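You operate a simulated robot arm through the tools that you are given. There is no shell and no other tool. Be economical: measure what you need, move in short steps, check, and stop when the job is done.

Carry out the task below with a simulated two-armed robot. There is one attempt and no reset: what you move stays moved.

JOB
Close the grey cabinet drawer. Open the grey drawer, take the white pad and leave it in the inside of the grey drawer and shut the drawer again. Put the number four disc on the metal plate. Take the steel jug and leave it on top of the blue housing. Take the orange marker and leave it on the red tray. Put two of the rotors from the rotors shelf on the top of the cart. Open the red bin lid. The order is free. Set down upright: steel jug, rotor.

The check looks at the end state, three seconds after you hand in, the way a careful person would. Anything else that was tipped, shoved, dropped, spilled or broken makes it a failure. A push-on lid holds only when it is set on centred and level and pressed home; a screw cap is set on level and turned clockwise until tight.

ROBOT AND FRAMES
Two 7-joint arms with two-finger grippers on one trunk, on a base that drives. Base frame: it is fixed to the floor where the robot stands at the start and does not move with it; the origin is under the middle of the robot, x ahead of it, y to its left, z up. Readings come in mm, degrees, newtons and seconds.
The left shoulder is at the start at [60, 123, 895], the right one opposite. With the tool pointing down near the work surface each hand reaches from about 360 to 800 mm from the robot's upright axis, wherever it stands, measured 20 degrees to its own side. Places, roughly: blue housing (24x20x7 cm) [-2200, -6100, 800]; grey cabinet drawer [700, -100, 700]; grey drawer [-600, -4800, 700]; inside of the grey drawer [-500, -4900, 700]; metal plate (10x13x3 cm) [-700, 1100, 900]; number four disc [-250, -3500, 1000]; orange marker [-5250, -1000, 1000]; red bin lid [400, 1300, 400]; red tray (23x17 cm) [-5760, -2080, 820]; rotor [-3250, 1750, 1000]; steel jug (13x9x11 cm) [-200, -4000, 900]; top of the cart [-5300, -100, 500]; white pad (7x10x3 cm) [900, -300, 900]. Payload 1.47 kg a hand.
The TCP of each hand is the grasp point between the finger pads, 16 mm short of the fingertips. In the tool frame z runs along the fingers and y along their closing line. The gripper opens to 87 mm. The gripper's body begins 55 mm behind the TCP.
Orientation is told as [roll, pitch, yaw] about the base's x, y, z axes, in that order, counted from this pose: with the fingers straight down and closing along the base's y, the tool's x points along the base's -x, its y along +y and its z along -z.

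CONTROLS
- The arms move only by the tool play_rows. It takes "left_commands", "right_commands" or both (then of equal length, played together; a hand with none holds still); each is a list of rows, each a list of 7 numbers: the gripper command, from -1 (shut) to 1 (fully open), values between in proportion, then the shift along the base's x, y, z in units of 500 mm (1.0 is 500 mm), then the turn, a rotation vector about the base's x, y, z in units of 60 degrees (1.0 is 60 degrees). In form: [[grip, x, y, z, rx, ry, rz], ...]. A call has 1 to 12 rows; each row is the pose to reach, as a shift and turn from the pose commanded when the call began. A call with a number of a shift or a turn outside -1 to 1 is refused whole. Each row takes 0.2 s and may step no farther than 50 mm and 8.6 degrees from the row before; otherwise, or with a gripper value out of range, the whole call is refused. Where a pose cannot be reached the arm comes as near as it can. A force on the tool above 40 N (or 10 N above the force at the start of the call, whichever is more), or a blocked arm, ends the call early, and 0.2 s more pass. Each finger travels about 153 mm/s and halts on what it meets, pressing with about 28 N; the grip force reading is that of the motor and also rises with nothing between the fingers. The clock runs only during rows and for 0.2 s after the last one: add rows that repeat a pose to give the fingers time. It gives the time, the measured TCP pose, the force on the tool (base axes), the opening and the grip force at its end, in the units of the frame above (readings bear some noise), with the torque about the TCP (base axes, N m) and any sound that the robot's microphone picked up.
- Cameras (640 x 400 px; columns grow to the right, rows downward): "scene" is now at [88.5, -22.1, 1452.1]; the picture's right is [-0.28, -0.96, 0.00], its down [-0.69, 0.20, -0.69] and it looks along [0.66, -0.20, -0.72] (base axes); focal length 289 px, centre (320, 200). "left" rides on the left gripper at [73, -12, -90] in its tool frame; the picture's right is [0.16, 0.99, 0.00], its down [-0.72, 0.12, -0.68] and it looks along [-0.67, 0.11, 0.73] (tool axes); focal length 247 px, centre (320, 200). "right" rides on the right gripper at [73, 12, -90] in its tool frame; the picture's right is [-0.16, 0.99, 0.00], its down [-0.72, -0.12, -0.68] and it looks along [-0.67, -0.11, 0.73] (tool axes); focal length 247 px, centre (320, 200). There is no depth. A picture from a camera that has moved, and an enlarged one, comes with that camera's place and axes in the base frame and with its lens.
- get_image(camera): a new picture of that camera. It takes no simulated time.
- slide_trunk(by): slides the trunk up (or, below 0, down) by that many mm; the arms and the scene camera ride with it, the base frame stays. It gives what a move gives, with no picture.
- base_move(legs): drives the robot by 1 to 6 legs, each [ahead, left, turn to the left] in mm, mm and degrees, along the robot's own axes; the way and the turn of a leg run together, so that a leg with both is an arc; at most 1500 mm and 180 degrees a leg. The arms and the cameras ride along, it lands a little off, and it stops where it bumps. It gives what a move gives.
- aim_head(pan, tilt): turns the head with the scene camera to pan (to the left, within 120 degrees either way) and tilt (down, from -29 to 69), counted from straight ahead of the robot. It gives what a move gives.
- enlarge(camera, box): a new picture of the part [left, top, right, bottom] of that camera's present view, enlarged. It takes no simulated time.
- hand_in(): hands the job in; it is judged then, once.

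Work in short steps. Places have to be worked out from the pictures, the camera data and where the tool is seen: move nearer, look again, correct. Check each grasp and each placing, and mend what went wrong. You have 483 turns and 246 pictures in all, those below and enlarged ones among them. Open the grippers and draw the arms clear of the work before you hand the job in, unless the task says otherwise; then end with one line.

The tools are called after "Request:" as a command line: name --argument value ..., lists and objects as JSON in quotes. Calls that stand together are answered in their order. play_rows: Moves the arms, as the interface text tells. Its arguments: {"type":"object","properties":{"left_commands":{"type":"array","items":{"type":"array","items":{"type":"number"}}},"right_commands":{"type":"array","items":{"type":"array","items":{"type":"number"}}}},"required":[]} The other tools are called the same way: slide_trunk (by) slides the trunk up or down; base_move (legs) drives the base; aim_head (pan, tilt) turns the head that bears the scene camera; get_image (camera) takes a picture; enlarge (camera, box) takes an enlarged picture of a part of a camera's view; hand_in () hands the job in.

At the start:

```text
clock: 0.0
left_ee_pos: [554.1, 83.5, 1069.8]
left_ee_rot: [0.1, 0.0, 0.1]
left_wrist_force: [0.0, 0.0, -0.4]
left_wrist_torque: [-0.01, 0.0, -0.03]
left_gripper_width: 86.8
left_grasp_force: 0.0
right_ee_pos: [399.2, -237.0, 1083.4]
right_ee_rot: [0.0, 0.0, 0.1]
right_wrist_force: [0.8, -0.9, 0.1]
right_wrist_torque: [0.0, -0.01, 0.03]
right_gripper_width: 87.0
right_grasp_force: 0.1
trunk travel left (down, up): [-50.0, 180.0]
robot x, y, heading: [-2.8, 3.4, 0.0]
head pan, tilt: [-16.5, 46.2]
```

scene: 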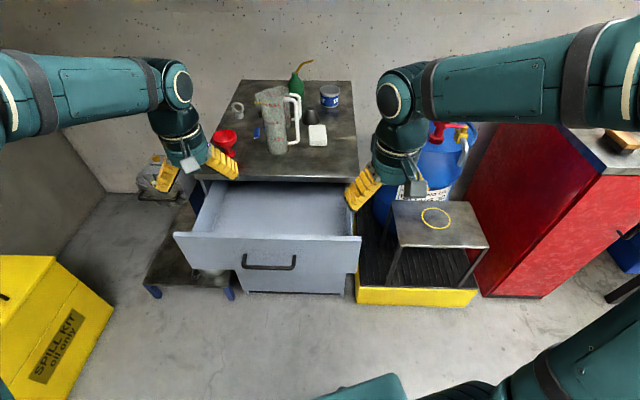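
right: 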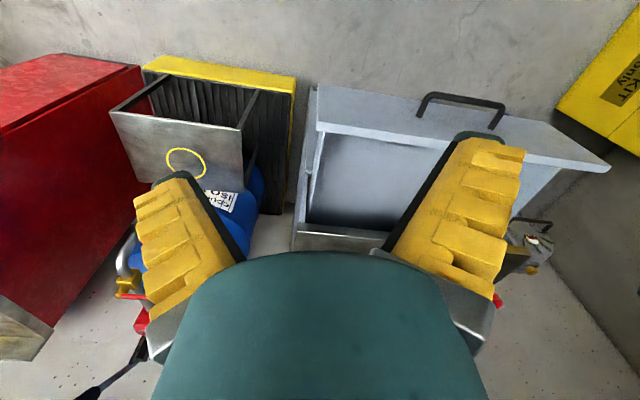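
left: 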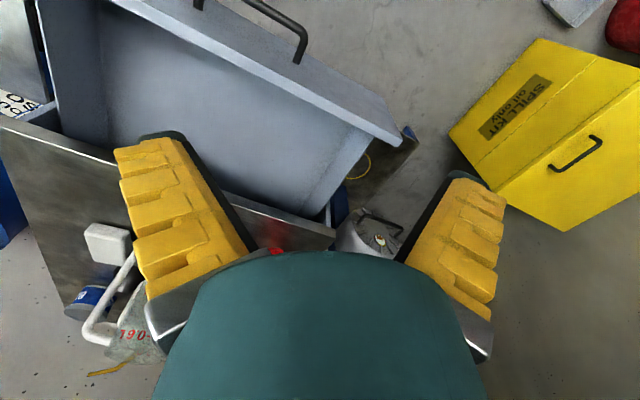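

I judge the open drawer's front to be near x≈590, turned about 16° to the right. I back off a little so the right hand has room in front of it, and take a new picture.

Request:
base_move --legs '[[-120, 0, 0]]'

Request:
get_image --camera "scene"

```text
clock: 1.2
left_ee_pos: [434.2, 81.9, 1070.3]
left_ee_rot: [0.0, -0.1, 0.0]
left_wrist_force: [-1.0, -0.5, 0.0]
left_wrist_torque: [0.03, 0.0, -0.02]
left_gripper_width: 87.0
left_grasp_force: 0.1
right_ee_pos: [280.0, -237.6, 1084.6]
right_ee_rot: [0.0, -0.1, 0.0]
right_wrist_force: [-0.7, 0.0, -0.7]
right_wrist_torque: [-0.02, -0.04, 0.0]
right_gripper_width: 86.9
right_grasp_force: 0.1
trunk travel left (down, up): [-50.0, 180.0]
robot x, y, heading: [-117.5, -1.8, 0.3]
head pan, tilt: [-16.5, 46.2]
```

```text
242 pictures are left
camera scene: at [-32.0, -22.1, 1452.2], right [-0.28, -0.96, 0.0], down [-0.69, 0.2, -0.69], along [0.66, -0.2, -0.72], focal length 289 px, centre (320, 200)
```

scene: 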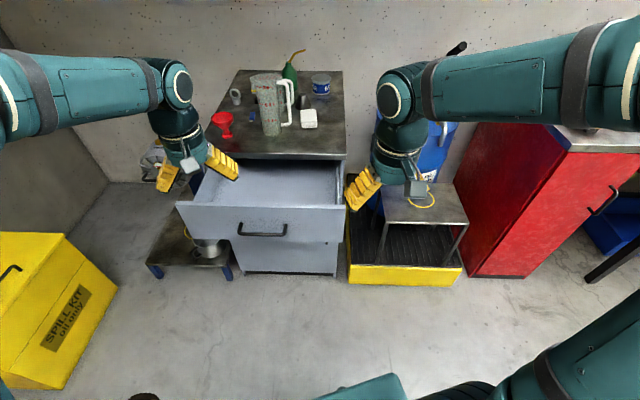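

Two views put the drawer front's top edge at z≈820, x≈590 near y=0. I lower the left hand, fingers shut, in front of it.

Request:
play_rows --left_commands '[[-1, 0, -0.012, -0.084, 0, 0, 0], [-1, 0, -0.024, -0.168, 0, 0, 0], [-1, 0, -0.036, -0.252, 0, 0, 0], [-1, 0, -0.048, -0.336, 0, 0, 0], [-1, 0, -0.06, -0.42, 0, 0, 0], [-1, 0, -0.072, -0.504, 0, 0, 0], [-1, 0, -0.084, -0.588, 0, 0, 0]]'

Request:
get_image --camera "scene"

```text
clock: 2.8
left_ee_pos: [435.6, 41.0, 777.2]
left_ee_rot: [-0.1, 0.0, 0.0]
left_wrist_force: [-0.3, -0.8, -0.9]
left_wrist_torque: [-0.02, 0.03, 0.03]
left_gripper_width: 0.1
left_grasp_force: 28.2
right_ee_pos: [280.7, -237.2, 1084.7]
right_ee_rot: [0.1, -0.1, 0.0]
right_wrist_force: [0.3, -0.3, 0.5]
right_wrist_torque: [-0.02, 0.01, -0.02]
right_gripper_width: 87.1
right_grasp_force: 0.1
trunk travel left (down, up): [-50.0, 180.0]
robot x, y, heading: [-118.9, -4.8, -0.1]
head pan, tilt: [-16.5, 46.2]
```

```text
241 pictures are left
camera scene: at [-29.8, -22.4, 1452.0], right [-0.28, -0.96, 0.0], down [-0.69, 0.2, -0.69], along [0.66, -0.2, -0.72], focal length 289 px, centre (320, 200)
```

scene: 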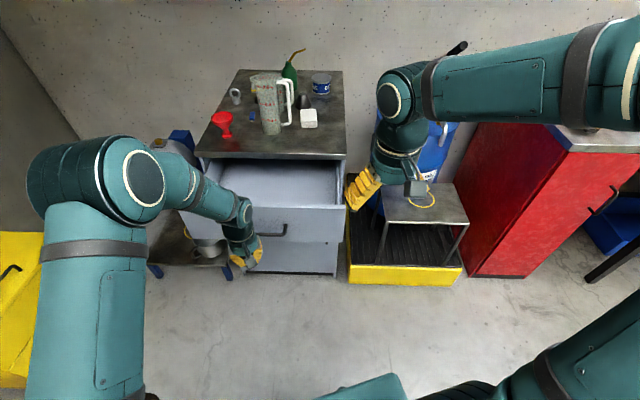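

The hand is in front of the drawer. I push along (0.96, −0.28).

Request:
play_rows --left_commands '[[-1, 0.067, -0.02, 0, 0, 0, 0], [-1, 0.134, -0.039, 0, 0, 0, 0], [-1, 0.2, -0.058, 0, 0, 0, 0], [-1, 0.25, -0.073, 0, 0, 0, 0], [-1, 0.3, -0.087, 0, 0, 0, 0], [-1, 0.35, -0.102, 0, 0, 0, 0], [-1, 0.4, -0.117, 0, 0, 0, 0], [-1, 0.45, -0.131, 0, 0, 0, 0], [-1, 0.5, -0.146, 0, 0, 0, 0], [-1, 0.54, -0.157, 0, 0, 0, 0], [-1, 0.58, -0.169, 0, 0, 0, 0], [-1, 0.62, -0.181, 0, 0, 0, 0]]'

Request:
get_image --camera "scene"

```text
clock: 5.4
left_ee_pos: [613.3, -11.0, 780.5]
left_ee_rot: [0.1, 0.0, 0.0]
left_wrist_force: [-0.2, -0.6, -0.2]
left_wrist_torque: [0.01, -0.02, -0.01]
left_gripper_width: 0.0
left_grasp_force: 27.7
left hand out of reach, approached as far as the arm can: row 7, 8, 9, 10, 11, 12
right_ee_pos: [280.5, -237.6, 1084.6]
right_ee_rot: [0.1, 0.0, 0.0]
right_wrist_force: [-0.9, 0.8, 0.1]
right_wrist_torque: [-0.01, 0.03, -0.03]
right_gripper_width: 87.0
right_grasp_force: 0.0
trunk travel left (down, up): [-50.0, 180.0]
robot x, y, heading: [-119.4, -1.0, -0.2]
head pan, tilt: [-16.5, 46.2]
```

```text
240 pictures are left
camera scene: at [-30.4, -22.2, 1452.1], right [-0.28, -0.96, 0.0], down [-0.69, 0.2, -0.69], along [0.66, -0.2, -0.72], focal length 289 px, centre (320, 200)
```

scene: 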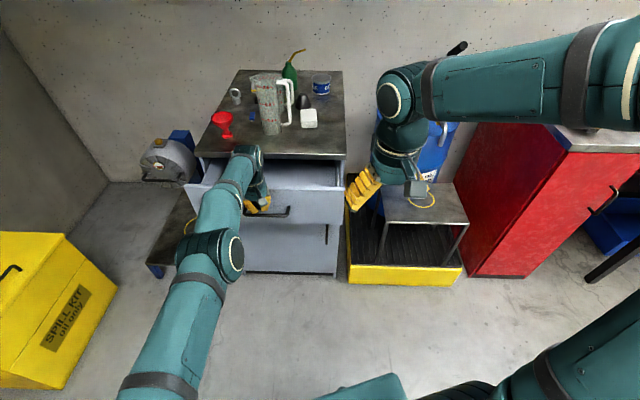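

The arm ran out of reach, having pushed only part-way. I drive the base along the same line while the hand keeps its place in front.

Request:
base_move --legs '[[100, -29, 0]]'

Request:
get_image --camera "scene"

```text
clock: 6.6
left_ee_pos: [712.9, -41.1, 778.4]
left_ee_rot: [0.0, 0.1, 0.1]
left_wrist_force: [0.2, -0.2, -0.5]
left_wrist_torque: [-0.03, 0.04, -0.03]
left_gripper_width: 0.2
left_grasp_force: 27.4
right_ee_pos: [379.3, -266.0, 1083.0]
right_ee_rot: [-0.1, 0.1, 0.0]
right_wrist_force: [0.3, -0.3, -0.1]
right_wrist_torque: [0.03, 0.01, -0.02]
right_gripper_width: 86.9
right_grasp_force: 0.0
trunk travel left (down, up): [-50.0, 180.0]
robot x, y, heading: [-23.6, -30.4, -0.0]
head pan, tilt: [-16.5, 46.2]
```

```text
239 pictures are left
camera scene: at [68.1, -51.7, 1451.9], right [-0.28, -0.96, 0.0], down [-0.69, 0.2, -0.69], along [0.66, -0.2, -0.72], focal length 289 px, centre (320, 200)
```

scene: 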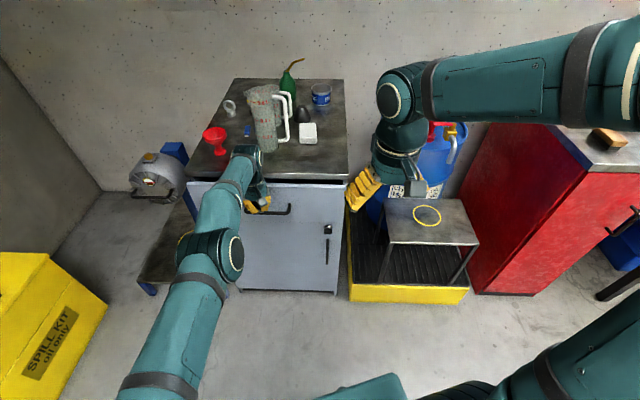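

Almost shut; I drive on a little until it bumps or closes.

Request:
base_move --legs '[[40, -12, 0]]'

Request:
enlarge --camera "scene" --box '[160, 60, 380, 220]'

```text
clock: 7.4
left_ee_pos: [720.9, -43.9, 785.3]
left_ee_rot: [0.5, 1.3, 0.0]
left_wrist_force: [-33.8, 6.8, 14.2]
left_wrist_torque: [-0.71, -3.3, -0.21]
left_gripper_width: 0.0
left_grasp_force: 27.8
right_ee_pos: [391.5, -270.0, 1085.6]
right_ee_rot: [0.1, -0.2, 0.2]
right_wrist_force: [0.5, 0.2, -0.7]
right_wrist_torque: [0.0, 0.01, -0.01]
right_gripper_width: 87.1
right_grasp_force: 0.1
trunk travel left (down, up): [-50.0, 180.0]
robot x, y, heading: [-3.5, -32.0, -0.0]
head pan, tilt: [-16.5, 46.2]
stopped in leg 1: the force on the tool passed its limit at 181 N (the readings are from after the stop); the commanded pose is now the measured one
```

```text
2.50 times, centred on (270, 140) of scene
camera zoom: at [78.7, -55.4, 1452.4], right [-0.28, -0.96, 0.0], down [-0.69, 0.2, -0.69], along [0.67, -0.19, -0.72], focal length 723 px, centre (445, 350)
```

zoom: 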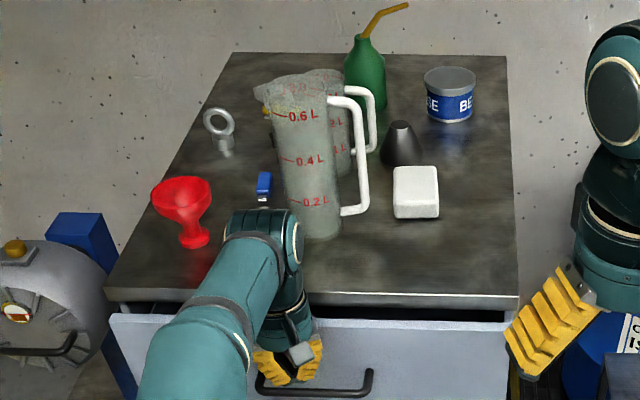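

The torque tells that the wrist, not the fingers, met the table-top edge (about 98 mm above the TCP). I back off and tilt the fingers forward for the last push.

Request:
base_move --legs '[[-170, 50, 0]]'

Request:
play_rows --left_commands '[[-1, 0, 0, 0, 0, -0.14, 0], [-1, 0, 0, 0, 0, -0.28, 0], [-1, 0, 0, 0, 0, -0.42, 0], [-1, 0, 0, 0, 0, -0.56, 0], [-1, 0, 0, 0, 0, -0.7, 0], [-1, 0, 0, 0, 0, -0.84, 0], [-1, 0, 0, 0, 0, -0.98, 0]]'

Request:
get_image --camera "scene"

```text
clock: 8.9
left_ee_pos: [551.9, 5.7, 782.5]
left_ee_rot: [0.3, 1.5, 0.0]
left_wrist_force: [0.5, 0.1, 0.2]
left_wrist_torque: [-0.03, -0.01, -0.02]
left_gripper_width: 0.0
left_grasp_force: 27.6
right_ee_pos: [224.1, -221.2, 1084.8]
right_ee_rot: [0.0, 0.1, 0.0]
right_wrist_force: [-0.8, -0.3, 0.6]
right_wrist_torque: [-0.01, -0.02, -0.02]
right_gripper_width: 87.1
right_grasp_force: 0.1
trunk travel left (down, up): [-50.0, 180.0]
robot x, y, heading: [-174.2, 11.8, 0.0]
head pan, tilt: [-16.5, 46.2]
```

```text
clock: 10.5
left_ee_pos: [553.6, 5.9, 783.0]
left_ee_rot: [0.4, -57.6, 0.1]
left_wrist_force: [0.0, -0.4, 0.0]
left_wrist_torque: [0.04, 0.02, 0.01]
left_gripper_width: 0.0
left_grasp_force: 28.3
right_ee_pos: [224.3, -220.2, 1085.0]
right_ee_rot: [0.0, 0.0, 0.0]
right_wrist_force: [-0.5, 0.2, 0.4]
right_wrist_torque: [0.03, 0.01, 0.02]
right_gripper_width: 86.8
right_grasp_force: 0.1
trunk travel left (down, up): [-50.0, 180.0]
robot x, y, heading: [-172.4, 19.5, 0.0]
head pan, tilt: [-16.5, 46.2]
```

```text
237 pictures are left
camera scene: at [-87.1, -6.5, 1452.0], right [-0.28, -0.96, 0.0], down [-0.69, 0.2, -0.69], along [0.66, -0.2, -0.72], focal length 289 px, centre (320, 200)
```

scene: 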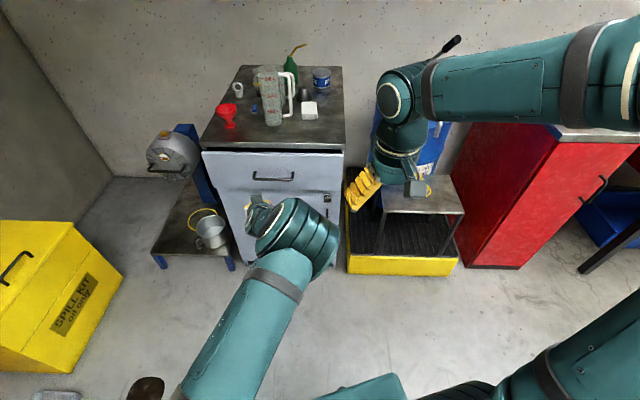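

I drive forward 140 so the fingertips stand just short of the drawer front, then push with the arm.

Request:
base_move --legs '[[125, -30, 0]]'

Request:
play_rows --left_commands '[[-1, 0.03, -0.006, 0.01, 0, 0, 0], [-1, 0.06, -0.015, 0.01, 0, 0, 0], [-1, 0.09, -0.02, 0.01, 0, 0, 0], [-1, 0.12, -0.03, 0.01, 0, 0, 0], [-1, 0.15, -0.04, 0.01, 0, 0, 0], [-1, 0.18, -0.05, 0.01, 0, 0, 0]]'

Request:
enlarge --camera "scene" --box '[160, 60, 380, 220]'

```text
clock: 11.8
left_ee_pos: [675.4, -24.1, 781.7]
left_ee_rot: [0.4, -57.4, 0.1]
left_wrist_force: [0.9, -1.3, -1.1]
left_wrist_torque: [-0.01, 0.05, -0.02]
left_gripper_width: 0.2
left_grasp_force: 28.2
right_ee_pos: [347.5, -250.7, 1082.6]
right_ee_rot: [0.0, 0.0, 0.1]
right_wrist_force: [0.1, 0.1, 0.1]
right_wrist_torque: [0.02, 0.0, -0.01]
right_gripper_width: 86.9
right_grasp_force: 0.0
trunk travel left (down, up): [-50.0, 180.0]
robot x, y, heading: [-53.5, -16.6, 0.2]
head pan, tilt: [-16.5, 46.2]
```

```text
clock: 13.3
left_ee_pos: [757.4, -46.4, 786.1]
left_ee_rot: [0.8, -56.7, 0.0]
left_wrist_force: [-29.5, 6.0, 13.1]
left_wrist_torque: [-0.35, -0.42, -0.6]
left_gripper_width: 0.0
left_grasp_force: 26.6
right_ee_pos: [343.8, -249.8, 1085.9]
right_ee_rot: [0.0, -0.2, 0.0]
right_wrist_force: [-1.3, 0.0, 0.3]
right_wrist_torque: [0.01, -0.01, 0.04]
right_gripper_width: 87.0
right_grasp_force: 0.0
trunk travel left (down, up): [-50.0, 180.0]
robot x, y, heading: [-53.4, -14.7, 0.0]
head pan, tilt: [-16.5, 46.2]
stopped in row 6 (left hand): the force on the tool passed its limit at 42 N (the readings are from after the stop); the commanded pose is now the measured one
```

```text
2.50 times, centred on (270, 140) of scene
camera zoom: at [29.9, -35.5, 1452.6], right [-0.28, -0.96, 0.0], down [-0.69, 0.2, -0.69], along [0.67, -0.2, -0.72], focal length 723 px, centre (445, 350)
```

zoom: 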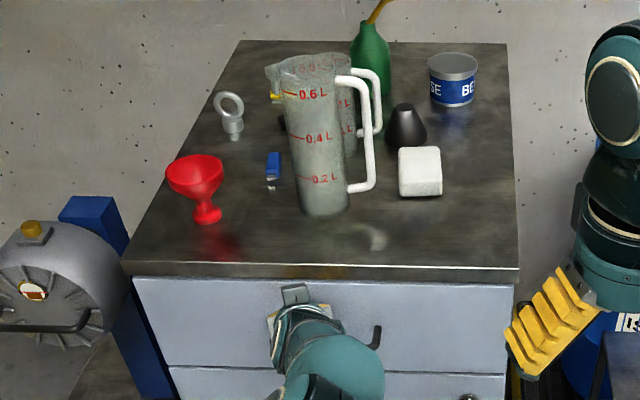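

The drawer is now flush. I withdraw the left hand, lift it and turn it upright.

Request:
play_rows --left_commands '[[-1, -0.1, 0.03, 0, 0, 0, 0], [-1, -0.2, 0.06, 0, 0, 0.14, 0], [-1, -0.28, 0.09, 0.04, 0, 0.28, 0], [-1, -0.34, 0.12, 0.1, 0, 0.42, 0], [-1, -0.4, 0.15, 0.16, 0, 0.56, 0], [-1, -0.44, 0.18, 0.23, 0, 0.7, 0], [-1, -0.48, 0.2, 0.31, 0, 0.84, 0], [-1, -0.48, 0.22, 0.4, 0, 0.95, 0], [-1, -0.48, 0.24, 0.49, 0, 0.95, 0], [-1, -0.48, 0.26, 0.58, 0, 0.95, 0], [-1, -0.48, 0.28, 0.67, 0, 0.95, 0]]'

Request:
base_move --legs '[[160, -15, 0]]'

Request:
get_image --camera "scene"

Request:
get_image --camera "right"

```text
refused: row 1 steps farther than a row can; nothing moved
```

```text
clock: 14.0
left_ee_pos: [757.1, -45.3, 783.8]
left_ee_rot: [0.9, -56.5, 0.0]
left_wrist_force: [-35.0, 5.5, 16.8]
left_wrist_torque: [-0.41, -0.49, -0.67]
left_gripper_width: 0.0
left_grasp_force: 26.7
right_ee_pos: [345.1, -248.2, 1086.0]
right_ee_rot: [0.0, -0.1, 0.1]
right_wrist_force: [-0.2, 0.8, 0.3]
right_wrist_torque: [0.03, -0.01, -0.02]
right_gripper_width: 87.2
right_grasp_force: 0.0
trunk travel left (down, up): [-50.0, 180.0]
robot x, y, heading: [-56.5, -16.3, 0.0]
head pan, tilt: [-16.5, 46.2]
stopped in leg 1: the force on the tool passed its limit at 62 N (the readings are from after the stop); the commanded pose is now the measured one
```

```text
235 pictures are left
camera scene: at [31.1, -35.3, 1452.4], right [-0.28, -0.96, 0.0], down [-0.69, 0.2, -0.69], along [0.67, -0.19, -0.72], focal length 289 px, centre (320, 200)
```

scene: 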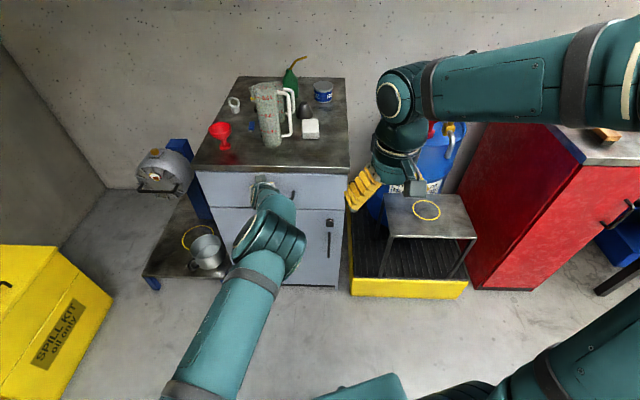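

```text
234 pictures are left
camera right: at [270.3, -236.7, 1175.8], right [0.16, 0.99, 0.0], down [0.72, -0.12, 0.68], along [0.67, -0.11, -0.73], focal length 247 px, centre (320, 200)
```

right: 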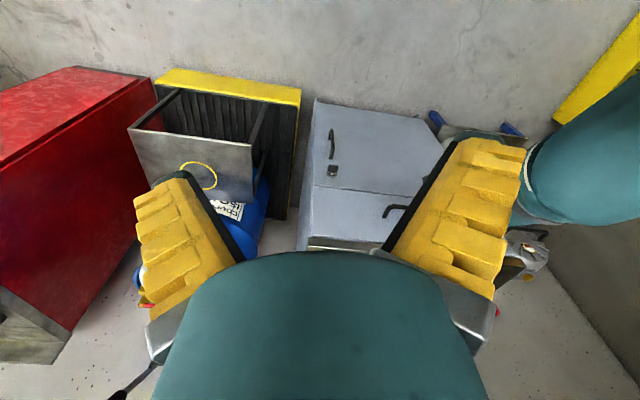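

The drawer is shut and the robot stopped harmlessly. I redo the withdrawal with smaller steps.

Request:
play_rows --left_commands '[[-1, -0.08, 0.02, 0, 0, 0, 0], [-1, -0.16, 0.04, 0, 0, 0.13, 0], [-1, -0.24, 0.06, 0.03, 0, 0.26, 0], [-1, -0.3, 0.08, 0.09, 0, 0.39, 0], [-1, -0.35, 0.1, 0.16, 0, 0.52, 0], [-1, -0.4, 0.12, 0.23, 0, 0.65, 0], [-1, -0.43, 0.14, 0.31, 0, 0.78, 0], [-1, -0.43, 0.16, 0.39, 0, 0.9, 0], [-1, -0.43, 0.18, 0.47, 0, 0.94, 0], [-1, -0.43, 0.2, 0.55, 0, 0.94, 0], [-1, -0.43, 0.22, 0.63, 0, 0.94, 0]]'

```text
clock: 16.4
left_ee_pos: [543.8, 66.3, 1093.8]
left_ee_rot: [0.9, 0.1, -0.1]
left_wrist_force: [0.2, -0.1, -0.1]
left_wrist_torque: [0.0, -0.02, 0.0]
left_gripper_width: 0.3
left_grasp_force: 28.3
right_ee_pos: [348.1, -251.1, 1083.4]
right_ee_rot: [0.0, -0.1, 0.1]
right_wrist_force: [-0.1, -0.3, 0.0]
right_wrist_torque: [0.0, 0.02, -0.02]
right_gripper_width: 87.0
right_grasp_force: 0.1
trunk travel left (down, up): [-50.0, 180.0]
robot x, y, heading: [-50.1, -13.0, 0.4]
head pan, tilt: [-16.5, 46.2]
```

Left hand is clear. I draw it farther back, then drive nearer to the cabinet to reach the pad.

Request:
play_rows --left_commands '[[-1, -0.08, 0.02, 0.0, 0, 0, 0], [-1, -0.16, 0.04, 0.0, 0, 0, 0], [-1, -0.24, 0.06, 0.0, 0, 0, 0], [-1, -0.32, 0.1, 0.0, 0, 0, 0]]'

Request:
base_move --legs '[[190, -15, 0]]'

Request:
get_image --camera "scene"

Request:
get_image --camera "right"

```text
clock: 17.4
left_ee_pos: [385.2, 115.2, 1094.5]
left_ee_rot: [0.9, 0.0, -0.1]
left_wrist_force: [-0.6, 0.5, 0.3]
left_wrist_torque: [-0.02, 0.01, 0.02]
left_gripper_width: 0.0
left_grasp_force: 28.4
right_ee_pos: [348.7, -249.4, 1084.1]
right_ee_rot: [0.0, 0.1, 0.1]
right_wrist_force: [0.2, -0.1, 0.9]
right_wrist_torque: [0.0, -0.03, 0.03]
right_gripper_width: 86.9
right_grasp_force: 0.0
trunk travel left (down, up): [-50.0, 180.0]
robot x, y, heading: [-47.7, -11.3, 0.3]
head pan, tilt: [-16.5, 46.2]
```

```text
clock: 18.9
left_ee_pos: [577.1, 99.9, 1093.9]
left_ee_rot: [0.9, 0.0, -0.1]
left_wrist_force: [0.5, 0.4, -0.1]
left_wrist_torque: [0.01, 0.04, -0.01]
left_gripper_width: 0.0
left_grasp_force: 28.4
right_ee_pos: [539.1, -265.4, 1083.5]
right_ee_rot: [-0.1, 0.1, 0.1]
right_wrist_force: [0.5, -0.1, -0.8]
right_wrist_torque: [-0.02, 0.02, 0.0]
right_gripper_width: 86.8
right_grasp_force: 0.1
trunk travel left (down, up): [-50.0, 180.0]
robot x, y, heading: [140.8, -27.1, -0.1]
head pan, tilt: [-16.5, 46.2]
```

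```text
233 pictures are left
camera scene: at [228.1, -50.8, 1452.0], right [-0.28, -0.96, 0.0], down [-0.69, 0.2, -0.69], along [0.66, -0.2, -0.72], focal length 289 px, centre (320, 200)
```

scene: 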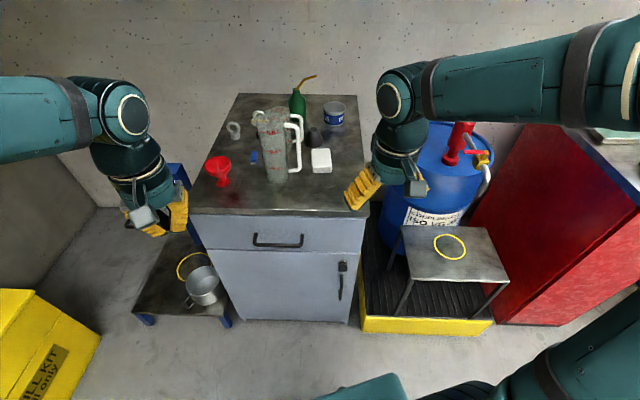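

```text
232 pictures are left
camera right: at [465.9, -252.3, 1173.9], right [0.16, 0.99, 0.0], down [0.72, -0.12, 0.68], along [0.67, -0.11, -0.73], focal length 247 px, centre (320, 200)
```

right: 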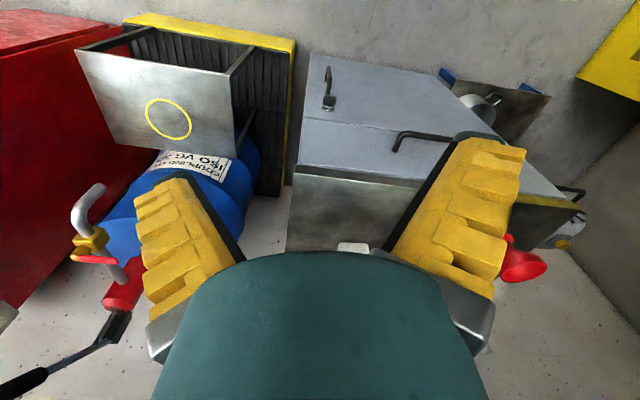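

Pad is near (870,-247), top ≈915. I bring the right hand above it at z≈1010, turned −16°.

Request:
play_rows --right_commands '[[1, 0.09, 0.005, 0, 0, 0, -0.07], [1, 0.18, 0.01, 0, 0, 0, -0.14], [1, 0.27, 0.015, 0, 0, 0, -0.21], [1, 0.36, 0.02, -0.02, 0, 0, -0.272], [1, 0.45, 0.025, -0.04, 0, 0, -0.272], [1, 0.54, 0.03, -0.06, 0, 0, -0.272], [1, 0.62, 0.036, -0.1, 0, 0, -0.272], [1, 0.65, 0.036, -0.14, 0, 0, -0.272]]'

Request:
get_image --camera "right"

Request:
get_image --camera "scene"

```text
clock: 20.7
left_ee_pos: [577.5, 98.0, 1094.1]
left_ee_rot: [0.9, 0.1, -0.1]
left_wrist_force: [-0.7, 0.7, 0.2]
left_wrist_torque: [-0.02, 0.02, -0.01]
left_gripper_width: 0.0
left_grasp_force: 27.8
right_ee_pos: [865.3, -248.3, 1012.1]
right_ee_rot: [0.0, 0.1, -16.3]
right_wrist_force: [0.1, -0.4, 0.5]
right_wrist_torque: [-0.01, 0.0, 0.04]
right_gripper_width: 86.7
right_grasp_force: 0.1
trunk travel left (down, up): [-50.0, 180.0]
robot x, y, heading: [140.9, -27.3, -0.1]
head pan, tilt: [-16.5, 46.2]
```

```text
231 pictures are left
camera right: at [797.7, -215.3, 1103.4], right [0.43, 0.9, 0.0], down [0.66, -0.31, 0.68], along [0.61, -0.29, -0.73], focal length 247 px, centre (320, 200)
```

right: 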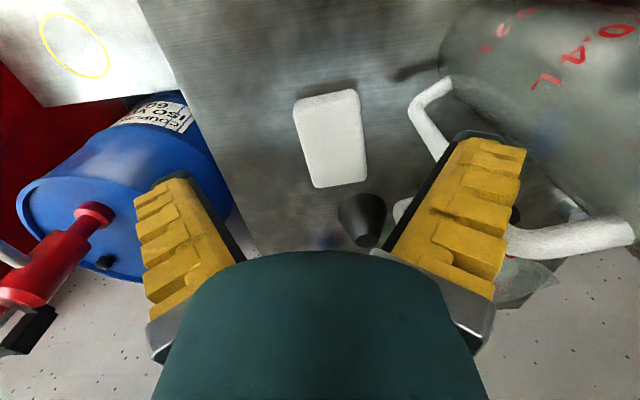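

```text
230 pictures are left
camera scene: at [227.1, -50.8, 1452.0], right [-0.28, -0.96, 0.0], down [-0.69, 0.2, -0.69], along [0.66, -0.2, -0.72], focal length 289 px, centre (320, 200)
```

scene: 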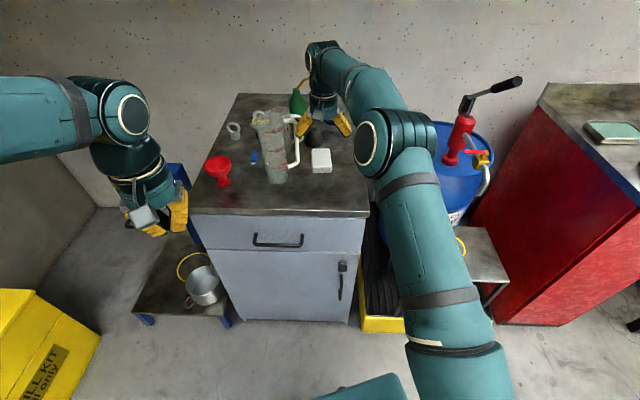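

Triangulating, the pad centre is near (907,-257), top ≈890. I drive 40 mm ahead to bring the hand over it, and look again.

Request:
base_move --legs '[[40, -8, 0]]'

Request:
play_rows --right_commands '[[1, 0, 0, -0.05, 0, 0, 0], [1, 0, 0, -0.1, 0, 0, 0]]'

Request:
get_image --camera "right"

```text
clock: 21.6
left_ee_pos: [617.9, 91.3, 1094.6]
left_ee_rot: [1.0, 0.3, -0.2]
left_wrist_force: [0.3, -0.5, 0.2]
left_wrist_torque: [0.02, 0.06, 0.02]
left_gripper_width: 0.1
left_grasp_force: 28.2
right_ee_pos: [906.2, -256.2, 1011.8]
right_ee_rot: [0.1, 0.2, -16.3]
right_wrist_force: [0.0, -0.7, -0.4]
right_wrist_torque: [-0.01, 0.04, 0.01]
right_gripper_width: 86.9
right_grasp_force: 0.1
trunk travel left (down, up): [-50.0, 180.0]
robot x, y, heading: [175.8, -35.1, 0.3]
head pan, tilt: [-16.5, 46.2]
```

```text
clock: 22.2
left_ee_pos: [617.0, 90.7, 1094.8]
left_ee_rot: [0.9, 0.1, -0.1]
left_wrist_force: [-0.4, -0.9, 0.7]
left_wrist_torque: [0.01, 0.02, -0.03]
left_gripper_width: 0.1
left_grasp_force: 28.0
right_ee_pos: [903.9, -252.7, 964.1]
right_ee_rot: [0.1, 0.1, -16.4]
right_wrist_force: [0.4, -0.5, 0.2]
right_wrist_torque: [0.02, -0.01, 0.02]
right_gripper_width: 87.1
right_grasp_force: 0.0
trunk travel left (down, up): [-50.0, 180.0]
robot x, y, heading: [178.1, -39.2, -0.0]
head pan, tilt: [-16.5, 46.2]
```

```text
229 pictures are left
camera right: at [836.0, -222.3, 1054.8], right [0.43, 0.9, 0.0], down [0.66, -0.32, 0.68], along [0.61, -0.29, -0.73], focal length 247 px, centre (320, 200)
```

right: 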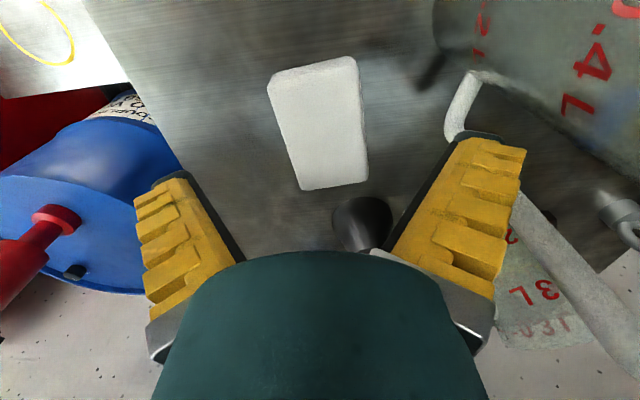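

Pad centre ≈(911,-258), well aligned. I descend to TCP z≈884 gently.

Request:
play_rows --right_commands '[[1, 0.006, -0.005, -0.04, 0, 0, 0], [1, 0.01, -0.008, -0.08, 0, 0, 0], [1, 0.01, -0.008, -0.11, 0, 0, 0], [1, 0.01, -0.008, -0.135, 0, 0, 0], [1, 0.01, -0.008, -0.15, 0, 0, 0], [1, 0.01, -0.008, -0.16, 0, 0, 0]]'

Request:
get_image --camera "right"

```text
clock: 23.6
left_ee_pos: [616.0, 91.4, 1094.1]
left_ee_rot: [1.0, 0.0, -0.2]
left_wrist_force: [-0.3, 0.0, 0.1]
left_wrist_torque: [-0.01, 0.03, 0.03]
left_gripper_width: 0.0
left_grasp_force: 27.9
right_ee_pos: [910.6, -258.9, 883.5]
right_ee_rot: [0.0, 0.1, -16.3]
right_wrist_force: [0.2, -0.6, -0.7]
right_wrist_torque: [0.01, 0.01, -0.03]
right_gripper_width: 87.0
right_grasp_force: 0.0
trunk travel left (down, up): [-50.0, 180.0]
robot x, y, heading: [176.8, -35.4, 0.1]
head pan, tilt: [-16.5, 46.2]
```

```text
228 pictures are left
camera right: at [842.5, -226.5, 974.0], right [0.43, 0.9, 0.0], down [0.66, -0.31, 0.68], along [0.61, -0.29, -0.73], focal length 247 px, centre (320, 200)
```

right: 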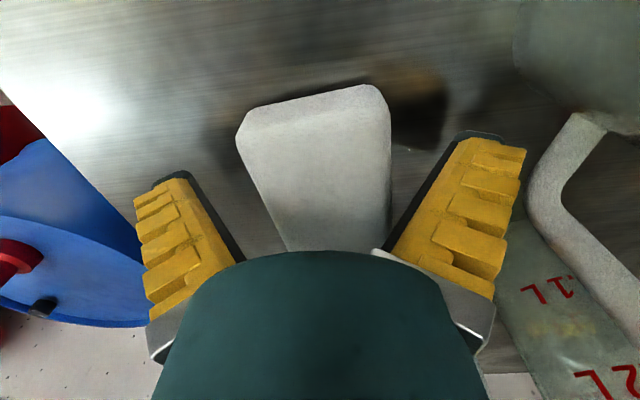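

The pad lies between the fingers; I close on it.

Request:
play_rows --right_commands '[[0.4, 0, 0, -0.006, 0, 0, 0], [-1, 0, 0, -0.006, 0, 0, 0], [-1, 0, 0, -0.006, 0, 0, 0], [-1, 0, 0, -0.006, 0, 0, 0]]'

Request:
get_image --camera "right"

```text
clock: 24.6
left_ee_pos: [616.3, 91.3, 1094.2]
left_ee_rot: [0.9, 0.1, -0.1]
left_wrist_force: [-0.3, 0.5, 0.4]
left_wrist_torque: [-0.01, 0.01, 0.0]
left_gripper_width: 0.0
left_grasp_force: 27.8
right_ee_pos: [909.7, -259.2, 880.5]
right_ee_rot: [0.0, 0.1, -16.2]
right_wrist_force: [0.2, -0.1, 0.5]
right_wrist_torque: [0.01, 0.02, -0.01]
right_gripper_width: 61.7
right_grasp_force: 27.9
trunk travel left (down, up): [-50.0, 180.0]
robot x, y, heading: [178.5, -33.6, 0.1]
head pan, tilt: [-16.5, 46.2]
```

```text
227 pictures are left
camera right: at [842.0, -226.3, 970.7], right [0.43, 0.9, 0.0], down [0.66, -0.31, 0.68], along [0.61, -0.29, -0.73], focal length 247 px, centre (320, 200)
```

right: 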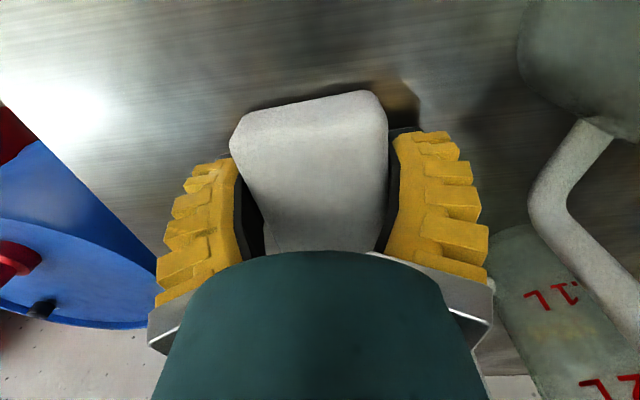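

Pad held at 61.7 mm. I lift it straight up, then back.

Request:
play_rows --right_commands '[[-1, 0, 0, 0.06, 0, 0, 0], [-1, 0, 0, 0.14, 0, 0, 0], [-1, 0, 0, 0.22, 0, 0, 0], [-1, 0, 0, 0.3, 0, 0, 0], [-1, 0, 0, 0.38, 0, 0, 0], [-1, -0.08, 0, 0.42, 0, 0, 0.07], [-1, -0.17, 0, 0.44, 0, 0, 0.14], [-1, -0.26, 0, 0.44, 0, 0, 0.21], [-1, -0.35, 0, 0.44, 0, 0, 0.27], [-1, -0.44, 0, 0.44, 0, 0, 0.27], [-1, -0.53, 0, 0.44, 0, 0, 0.27], [-1, -0.6, 0, 0.44, 0, 0, 0.27]]'

Request:
aim_head --pan 60 --tilt 35

Request:
get_image --camera "scene"

Request:
get_image --camera "right"

```text
clock: 27.2
left_ee_pos: [613.4, 90.3, 1095.7]
left_ee_rot: [0.9, 0.1, -0.1]
left_wrist_force: [-0.8, 0.2, 0.0]
left_wrist_torque: [0.03, -0.05, -0.01]
left_gripper_width: 0.0
left_grasp_force: 27.7
right_ee_pos: [848.3, -290.9, 1196.6]
right_ee_rot: [0.1, -0.1, -0.2]
right_wrist_force: [-0.3, -0.6, 0.3]
right_wrist_torque: [0.01, -0.02, -0.04]
right_gripper_width: 61.8
right_grasp_force: 28.4
right hand out of reach, approached as far as the arm can: row 6, 7, 8, 9, 10, 11, 12
trunk travel left (down, up): [-50.0, 180.0]
robot x, y, heading: [178.0, -33.2, 0.1]
head pan, tilt: [-16.5, 46.2]
```

```text
clock: 28.7
left_ee_pos: [615.9, 92.1, 1094.6]
left_ee_rot: [0.9, 0.1, 0.0]
left_wrist_force: [-0.2, 0.1, 0.2]
left_wrist_torque: [0.01, 0.01, 0.01]
left_gripper_width: 0.1
left_grasp_force: 27.1
right_ee_pos: [850.5, -289.3, 1195.7]
right_ee_rot: [0.1, 0.1, -0.1]
right_wrist_force: [-0.3, -0.3, 0.0]
right_wrist_torque: [0.02, -0.01, 0.02]
right_gripper_width: 61.9
right_grasp_force: 28.1
trunk travel left (down, up): [-50.0, 180.0]
robot x, y, heading: [180.1, -35.4, 0.1]
head pan, tilt: [60.0, 35.0]
```

```text
226 pictures are left
camera scene: at [233.3, 40.4, 1468.6], right [0.87, -0.5, 0.0], down [-0.29, -0.5, -0.82], along [0.41, 0.71, -0.57], focal length 289 px, centre (320, 200)
```

scene: 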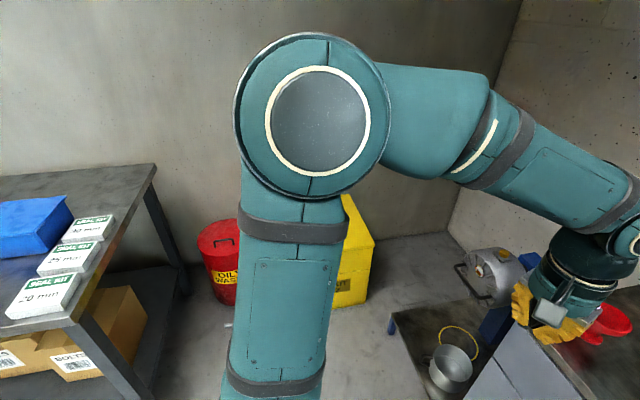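

```text
225 pictures are left
camera right: at [777.2, -276.3, 1286.4], right [0.16, 0.99, 0.0], down [0.72, -0.12, 0.68], along [0.67, -0.11, -0.73], focal length 247 px, centre (320, 200)
```

right: 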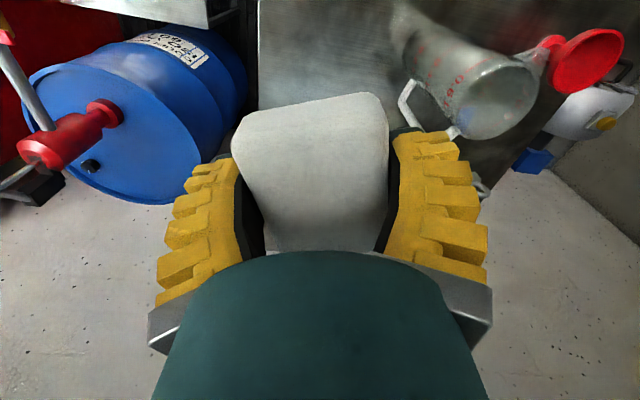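

The pad is held. The red bin is the "oily waste" can at the left wall. I back away from the cabinet and pull the right arm in.

Request:
base_move --legs '[[-400, 0, 0]]'

Request:
play_rows --right_commands '[[-1, -0.08, 0, -0.03, 0, 0, 0], [-1, -0.16, 0, -0.06, 0, 0, 0], [-1, -0.24, 0, -0.09, 0, 0, 0], [-1, -0.32, 0, -0.12, 0, 0, 0], [-1, -0.4, 0, -0.15, 0, 0, 0], [-1, -0.48, 0, -0.18, 0, 0, 0], [-1, -0.54, 0, -0.2, 0, 0, 0]]'

Request:
base_move --legs '[[0, 0, 60]]'

Request:
aim_head --pan 0 --tilt 35

Request:
get_image --camera "scene"

```text
clock: 31.2
left_ee_pos: [215.8, 91.8, 1095.5]
left_ee_rot: [0.9, 0.1, 0.4]
left_wrist_force: [-0.2, -0.1, -0.2]
left_wrist_torque: [0.0, 0.02, -0.01]
left_gripper_width: 0.1
left_grasp_force: 28.1
right_ee_pos: [453.9, -286.7, 1195.7]
right_ee_rot: [0.1, 0.0, 0.4]
right_wrist_force: [-0.9, -0.1, -0.6]
right_wrist_torque: [-0.03, -0.01, 0.01]
right_gripper_width: 61.4
right_grasp_force: 27.6
trunk travel left (down, up): [-50.0, 180.0]
robot x, y, heading: [-222.9, -39.3, 0.7]
head pan, tilt: [60.0, 35.0]
```

```text
clock: 32.8
left_ee_pos: [217.2, 93.7, 1094.4]
left_ee_rot: [0.9, 0.1, 0.4]
left_wrist_force: [0.4, 0.2, -0.3]
left_wrist_torque: [0.03, 0.03, -0.02]
left_gripper_width: 0.0
left_grasp_force: 28.3
right_ee_pos: [448.8, -311.6, 1197.9]
right_ee_rot: [-0.1, 0.1, 0.3]
right_wrist_force: [-0.5, 0.2, 0.2]
right_wrist_torque: [0.0, 0.02, 0.0]
right_gripper_width: 61.6
right_grasp_force: 28.3
right hand out of reach, approached as far as the arm can: row 1, 2, 3, 4, 5, 6, 7
trunk travel left (down, up): [-50.0, 180.0]
robot x, y, heading: [-219.8, -41.4, 0.7]
head pan, tilt: [60.0, 35.0]
```

```text
clock: 35.9
left_ee_pos: [-122.1, 407.0, 1095.6]
left_ee_rot: [0.9, 0.1, 61.2]
left_wrist_force: [0.1, -0.4, 0.3]
left_wrist_torque: [0.01, -0.01, -0.01]
left_gripper_width: 0.0
left_grasp_force: 28.2
right_ee_pos: [345.4, 413.1, 1197.8]
right_ee_rot: [0.0, 0.1, 61.3]
right_wrist_force: [0.2, 0.3, -0.2]
right_wrist_torque: [-0.01, 0.01, 0.0]
right_gripper_width: 61.3
right_grasp_force: 27.8
trunk travel left (down, up): [-50.0, 180.0]
robot x, y, heading: [-223.3, -37.8, 61.3]
head pan, tilt: [60.0, 35.0]
```

```text
clock: 37.2
left_ee_pos: [-121.6, 406.9, 1094.2]
left_ee_rot: [0.9, 0.1, 61.2]
left_wrist_force: [0.9, 0.9, 0.4]
left_wrist_torque: [-0.01, 0.0, -0.01]
left_gripper_width: 0.0
left_grasp_force: 27.9
right_ee_pos: [345.8, 412.5, 1197.3]
right_ee_rot: [0.0, 0.1, 61.2]
right_wrist_force: [0.5, 0.1, -0.1]
right_wrist_torque: [-0.01, -0.02, 0.0]
right_gripper_width: 61.4
right_grasp_force: 28.2
trunk travel left (down, up): [-50.0, 180.0]
robot x, y, heading: [-226.3, -38.8, 61.3]
head pan, tilt: [0.0, 35.0]
```

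```text
224 pictures are left
camera scene: at [-172.3, 48.0, 1468.6], right [0.88, -0.48, 0.0], down [-0.27, -0.5, -0.82], along [0.39, 0.72, -0.57], focal length 289 px, centre (320, 200)
```

scene: 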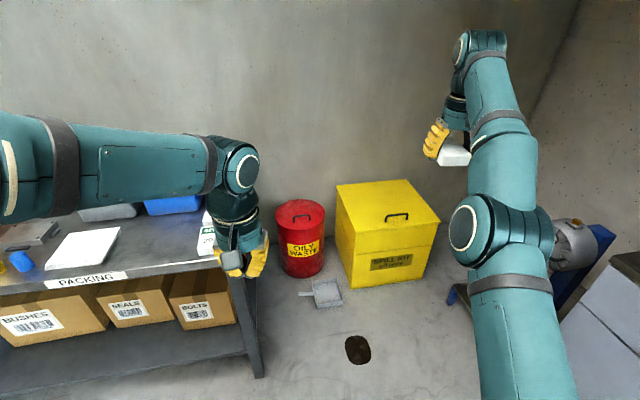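

The right arm stalled near a reach limit, so I try bringing it down and inward in small steps while still clear of everything.

Request:
play_rows --right_commands '[[-1, 0, 0, -0.08, 0, 0, 0], [-1, 0, 0, -0.16, 0, 0, 0], [-1, -0.03, -0.05, -0.22, 0, 0, 0], [-1, -0.07, -0.12, -0.26, 0, 0, 0], [-1, -0.11, -0.19, -0.28, 0, 0, 0]]'

```text
clock: 38.4
left_ee_pos: [-121.9, 405.9, 1095.0]
left_ee_rot: [0.9, 0.0, 61.2]
left_wrist_force: [0.5, -0.1, -0.5]
left_wrist_torque: [0.04, 0.01, 0.0]
left_gripper_width: 0.0
left_grasp_force: 28.1
right_ee_pos: [288.3, 315.9, 1055.8]
right_ee_rot: [0.0, -0.1, 61.0]
right_wrist_force: [0.0, -0.7, -1.0]
right_wrist_torque: [0.03, -0.03, -0.02]
right_gripper_width: 61.2
right_grasp_force: 28.0
trunk travel left (down, up): [-50.0, 180.0]
robot x, y, heading: [-222.8, -39.7, 61.3]
head pan, tilt: [0.0, 35.0]
```

The right arm moves freely again. I pull it in and zoom on the bin.

Request:
play_rows --right_commands '[[-1, -0.045, -0.075, 0, 0, 0, 0], [-1, -0.09, -0.15, 0, 0, 0, 0], [-1, -0.13, -0.22, 0, 0, 0, 0]]'

Request:
enlarge --camera "scene" --box '[240, 170, 400, 310]'

```text
clock: 39.2
left_ee_pos: [-122.4, 406.1, 1095.3]
left_ee_rot: [0.9, -0.1, 61.1]
left_wrist_force: [-0.1, -0.1, 0.4]
left_wrist_torque: [0.0, 0.0, 0.0]
left_gripper_width: 0.0
left_grasp_force: 28.1
right_ee_pos: [224.3, 205.5, 1056.0]
right_ee_rot: [0.0, -0.2, 61.2]
right_wrist_force: [0.0, -0.7, 0.6]
right_wrist_torque: [0.02, 0.0, -0.02]
right_gripper_width: 61.6
right_grasp_force: 27.9
trunk travel left (down, up): [-50.0, 180.0]
robot x, y, heading: [-220.7, -39.7, 61.4]
head pan, tilt: [0.0, 35.0]
```

```text
2.86 times, centred on (320, 240) of scene
camera zoom: at [-172.9, 46.6, 1468.7], right [0.88, -0.48, 0.0], down [-0.27, -0.5, -0.82], along [0.39, 0.72, -0.57], focal length 826 px, centre (320, 86)
```

zoom: 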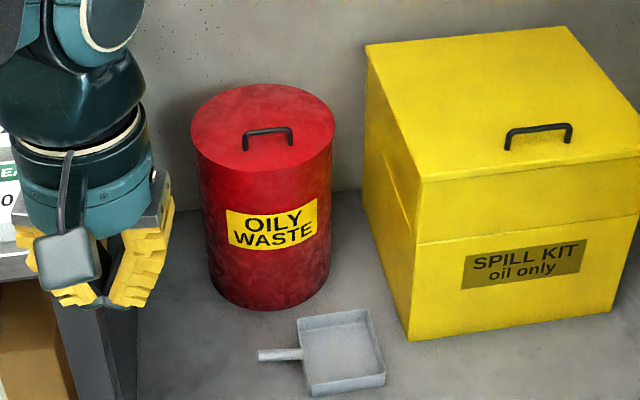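

The lid is hinged at the back with the handle at about (374,1283,400); a dustpan lies at x 238–500, y 943–1130, and the table leg is at (-121,766). I drive 720 ahead to stand near (125,590).

Request:
base_move --legs '[[720, -10, 0]]'

Request:
slide_trunk --by -50

Request:
aim_head --pan 10 --tilt 50

Request:
get_image --camera "scene"

```text
clock: 43.1
left_ee_pos: [240.7, 1032.9, 1094.8]
left_ee_rot: [0.9, 0.1, 60.6]
left_wrist_force: [0.0, -0.2, -1.0]
left_wrist_torque: [-0.04, 0.0, -0.03]
left_gripper_width: 0.1
left_grasp_force: 28.2
right_ee_pos: [585.5, 829.7, 1056.3]
right_ee_rot: [0.1, 0.1, 60.6]
right_wrist_force: [0.8, 0.7, -0.3]
right_wrist_torque: [-0.03, 0.01, 0.01]
right_gripper_width: 61.5
right_grasp_force: 28.2
trunk travel left (down, up): [-50.0, 180.0]
robot x, y, heading: [140.6, 590.5, 60.8]
head pan, tilt: [0.0, 35.0]
```

```text
clock: 44.0
left_ee_pos: [239.2, 1033.0, 1044.6]
left_ee_rot: [0.8, 0.1, 60.6]
left_wrist_force: [-0.4, -0.6, -0.2]
left_wrist_torque: [0.02, -0.01, 0.01]
left_gripper_width: 0.0
left_grasp_force: 27.8
right_ee_pos: [586.2, 828.7, 1006.2]
right_ee_rot: [0.0, 0.1, 60.6]
right_wrist_force: [0.3, 0.0, -0.1]
right_wrist_torque: [0.02, 0.0, 0.0]
right_gripper_width: 61.5
right_grasp_force: 27.7
trunk travel left (down, up): [0.0, 230.0]
robot x, y, heading: [136.3, 588.7, 60.9]
head pan, tilt: [0.0, 35.0]
```

```text
clock: 44.8
left_ee_pos: [240.3, 1032.0, 1044.6]
left_ee_rot: [1.0, 0.0, 60.6]
left_wrist_force: [-0.2, -0.2, -0.5]
left_wrist_torque: [-0.02, 0.01, 0.01]
left_gripper_width: 0.4
left_grasp_force: 27.7
right_ee_pos: [585.8, 827.9, 1005.5]
right_ee_rot: [-0.1, 0.0, 60.7]
right_wrist_force: [-0.8, 0.6, -0.8]
right_wrist_torque: [-0.01, 0.01, 0.01]
right_gripper_width: 61.3
right_grasp_force: 27.7
trunk travel left (down, up): [0.0, 230.0]
robot x, y, heading: [136.6, 586.0, 60.8]
head pan, tilt: [10.0, 50.0]
```

```text
222 pictures are left
camera scene: at [169.0, 669.4, 1396.9], right [0.94, -0.33, 0.0], down [-0.25, -0.72, -0.64], along [0.21, 0.61, -0.77], focal length 289 px, centre (320, 200)
```

scene: 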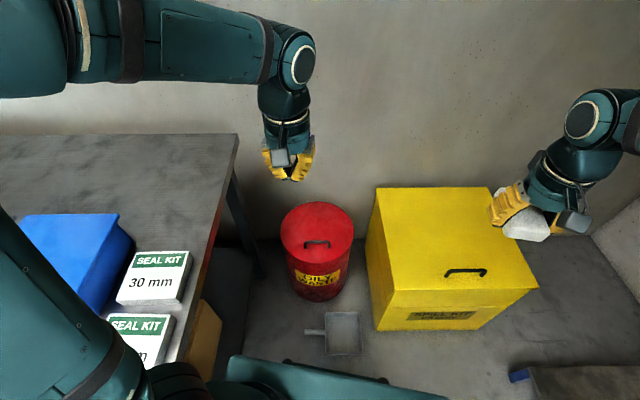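

Good view. I zoom on the bin lid to locate the handle.

Request:
enlarge --camera "scene" --box '[260, 180, 380, 300]'

```text
3.33 times, centred on (320, 240) of scene
camera zoom: at [169.0, 669.4, 1396.9], right [0.94, -0.33, 0.0], down [-0.25, -0.72, -0.64], along [0.21, 0.61, -0.77], focal length 964 px, centre (320, 67)
```

zoom: 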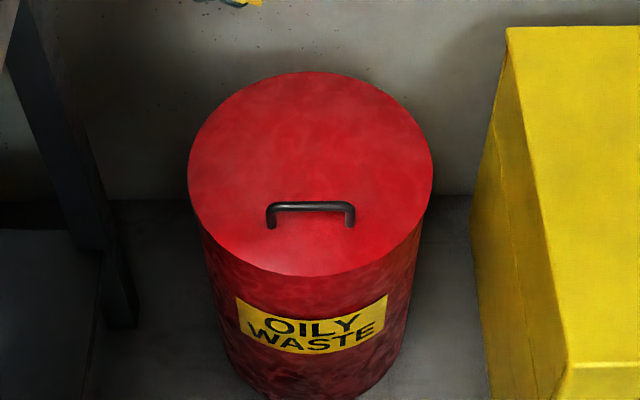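

Handle bar centre ≈(349,1227,455), running along (0.94,−0.33); hinge behind at ≈(418,1424). I bring the left hand over, turning it so that the fingers close front-to-back.

Request:
play_rows --left_commands '[[0.2, 0.016, 0.03, -0.06, 0, 0, -0.125], [0.2, 0.032, 0.06, -0.12, 0, 0, -0.25], [0.2, 0.048, 0.09, -0.18, 0, 0, -0.375], [0.2, 0.064, 0.12, -0.24, 0, 0, -0.5], [0.2, 0.08, 0.15, -0.3, 0, 0, -0.625], [0.2, 0.096, 0.18, -0.36, 0, 0, -0.75], [0.2, 0.112, 0.21, -0.42, 0, 0, -0.875], [0.2, 0.128, 0.24, -0.48, 0, 0, -0.99]]'

Request:
play_rows --left_commands '[[0.2, 0.03, 0.05, -0.06, 0, 0, -0.11], [0.2, 0.06, 0.1, -0.13, 0, 0, -0.22], [0.2, 0.088, 0.145, -0.2, 0, 0, -0.34], [0.2, 0.09, 0.15, -0.28, 0, 0, -0.34], [0.2, 0.09, 0.15, -0.36, 0, 0, -0.34], [0.2, 0.09, 0.15, -0.43, 0, 0, -0.34]]'

Request:
get_image --camera "scene"

Request:
get_image --camera "left"

```text
clock: 46.6
left_ee_pos: [302.6, 1152.2, 804.1]
left_ee_rot: [0.9, 0.1, 1.0]
left_wrist_force: [0.2, -0.3, -0.3]
left_wrist_torque: [-0.03, -0.03, 0.0]
left_gripper_width: 57.6
left_grasp_force: 3.5
right_ee_pos: [586.3, 828.1, 1005.8]
right_ee_rot: [0.0, 0.1, 60.7]
right_wrist_force: [-0.2, 0.4, 0.4]
right_wrist_torque: [0.01, 0.0, -0.01]
right_gripper_width: 61.4
right_grasp_force: 27.8
trunk travel left (down, up): [0.0, 230.0]
robot x, y, heading: [139.6, 589.5, 60.8]
head pan, tilt: [10.0, 50.0]
```

```text
clock: 48.0
left_ee_pos: [349.6, 1228.2, 589.1]
left_ee_rot: [1.0, 0.1, -19.2]
left_wrist_force: [0.6, -0.5, 0.4]
left_wrist_torque: [-0.02, 0.0, 0.02]
left_gripper_width: 57.4
left_grasp_force: 3.7
right_ee_pos: [586.8, 827.9, 1006.4]
right_ee_rot: [0.1, 0.1, 60.7]
right_wrist_force: [0.1, 0.0, 0.4]
right_wrist_torque: [-0.02, 0.0, -0.01]
right_gripper_width: 61.2
right_grasp_force: 28.6
trunk travel left (down, up): [0.0, 230.0]
robot x, y, heading: [137.8, 588.7, 61.0]
head pan, tilt: [10.0, 50.0]
```

```text
220 pictures are left
camera scene: at [169.2, 669.7, 1396.8], right [0.94, -0.33, 0.0], down [-0.25, -0.72, -0.64], along [0.21, 0.61, -0.77], focal length 289 px, centre (320, 200)
```

scene: 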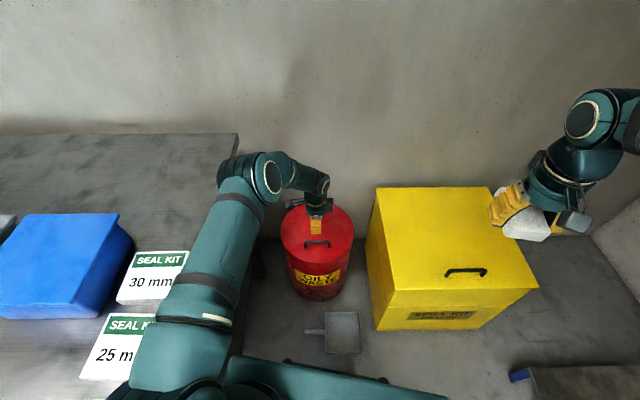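

```text
219 pictures are left
camera left: at [276.1, 1240.9, 679.6], right [0.18, 0.98, 0.02], down [0.72, -0.14, 0.68], along [0.67, -0.11, -0.73], focal length 247 px, centre (320, 200)
```

left: 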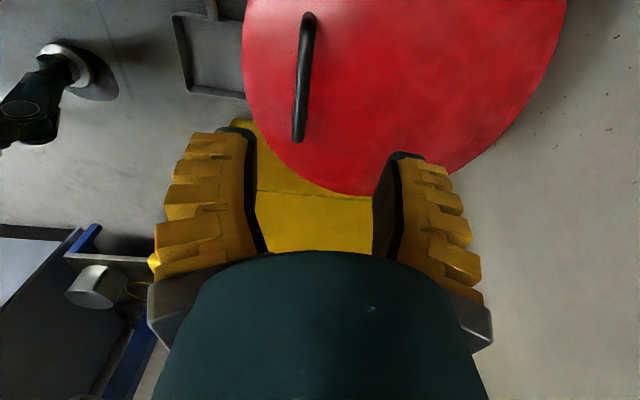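

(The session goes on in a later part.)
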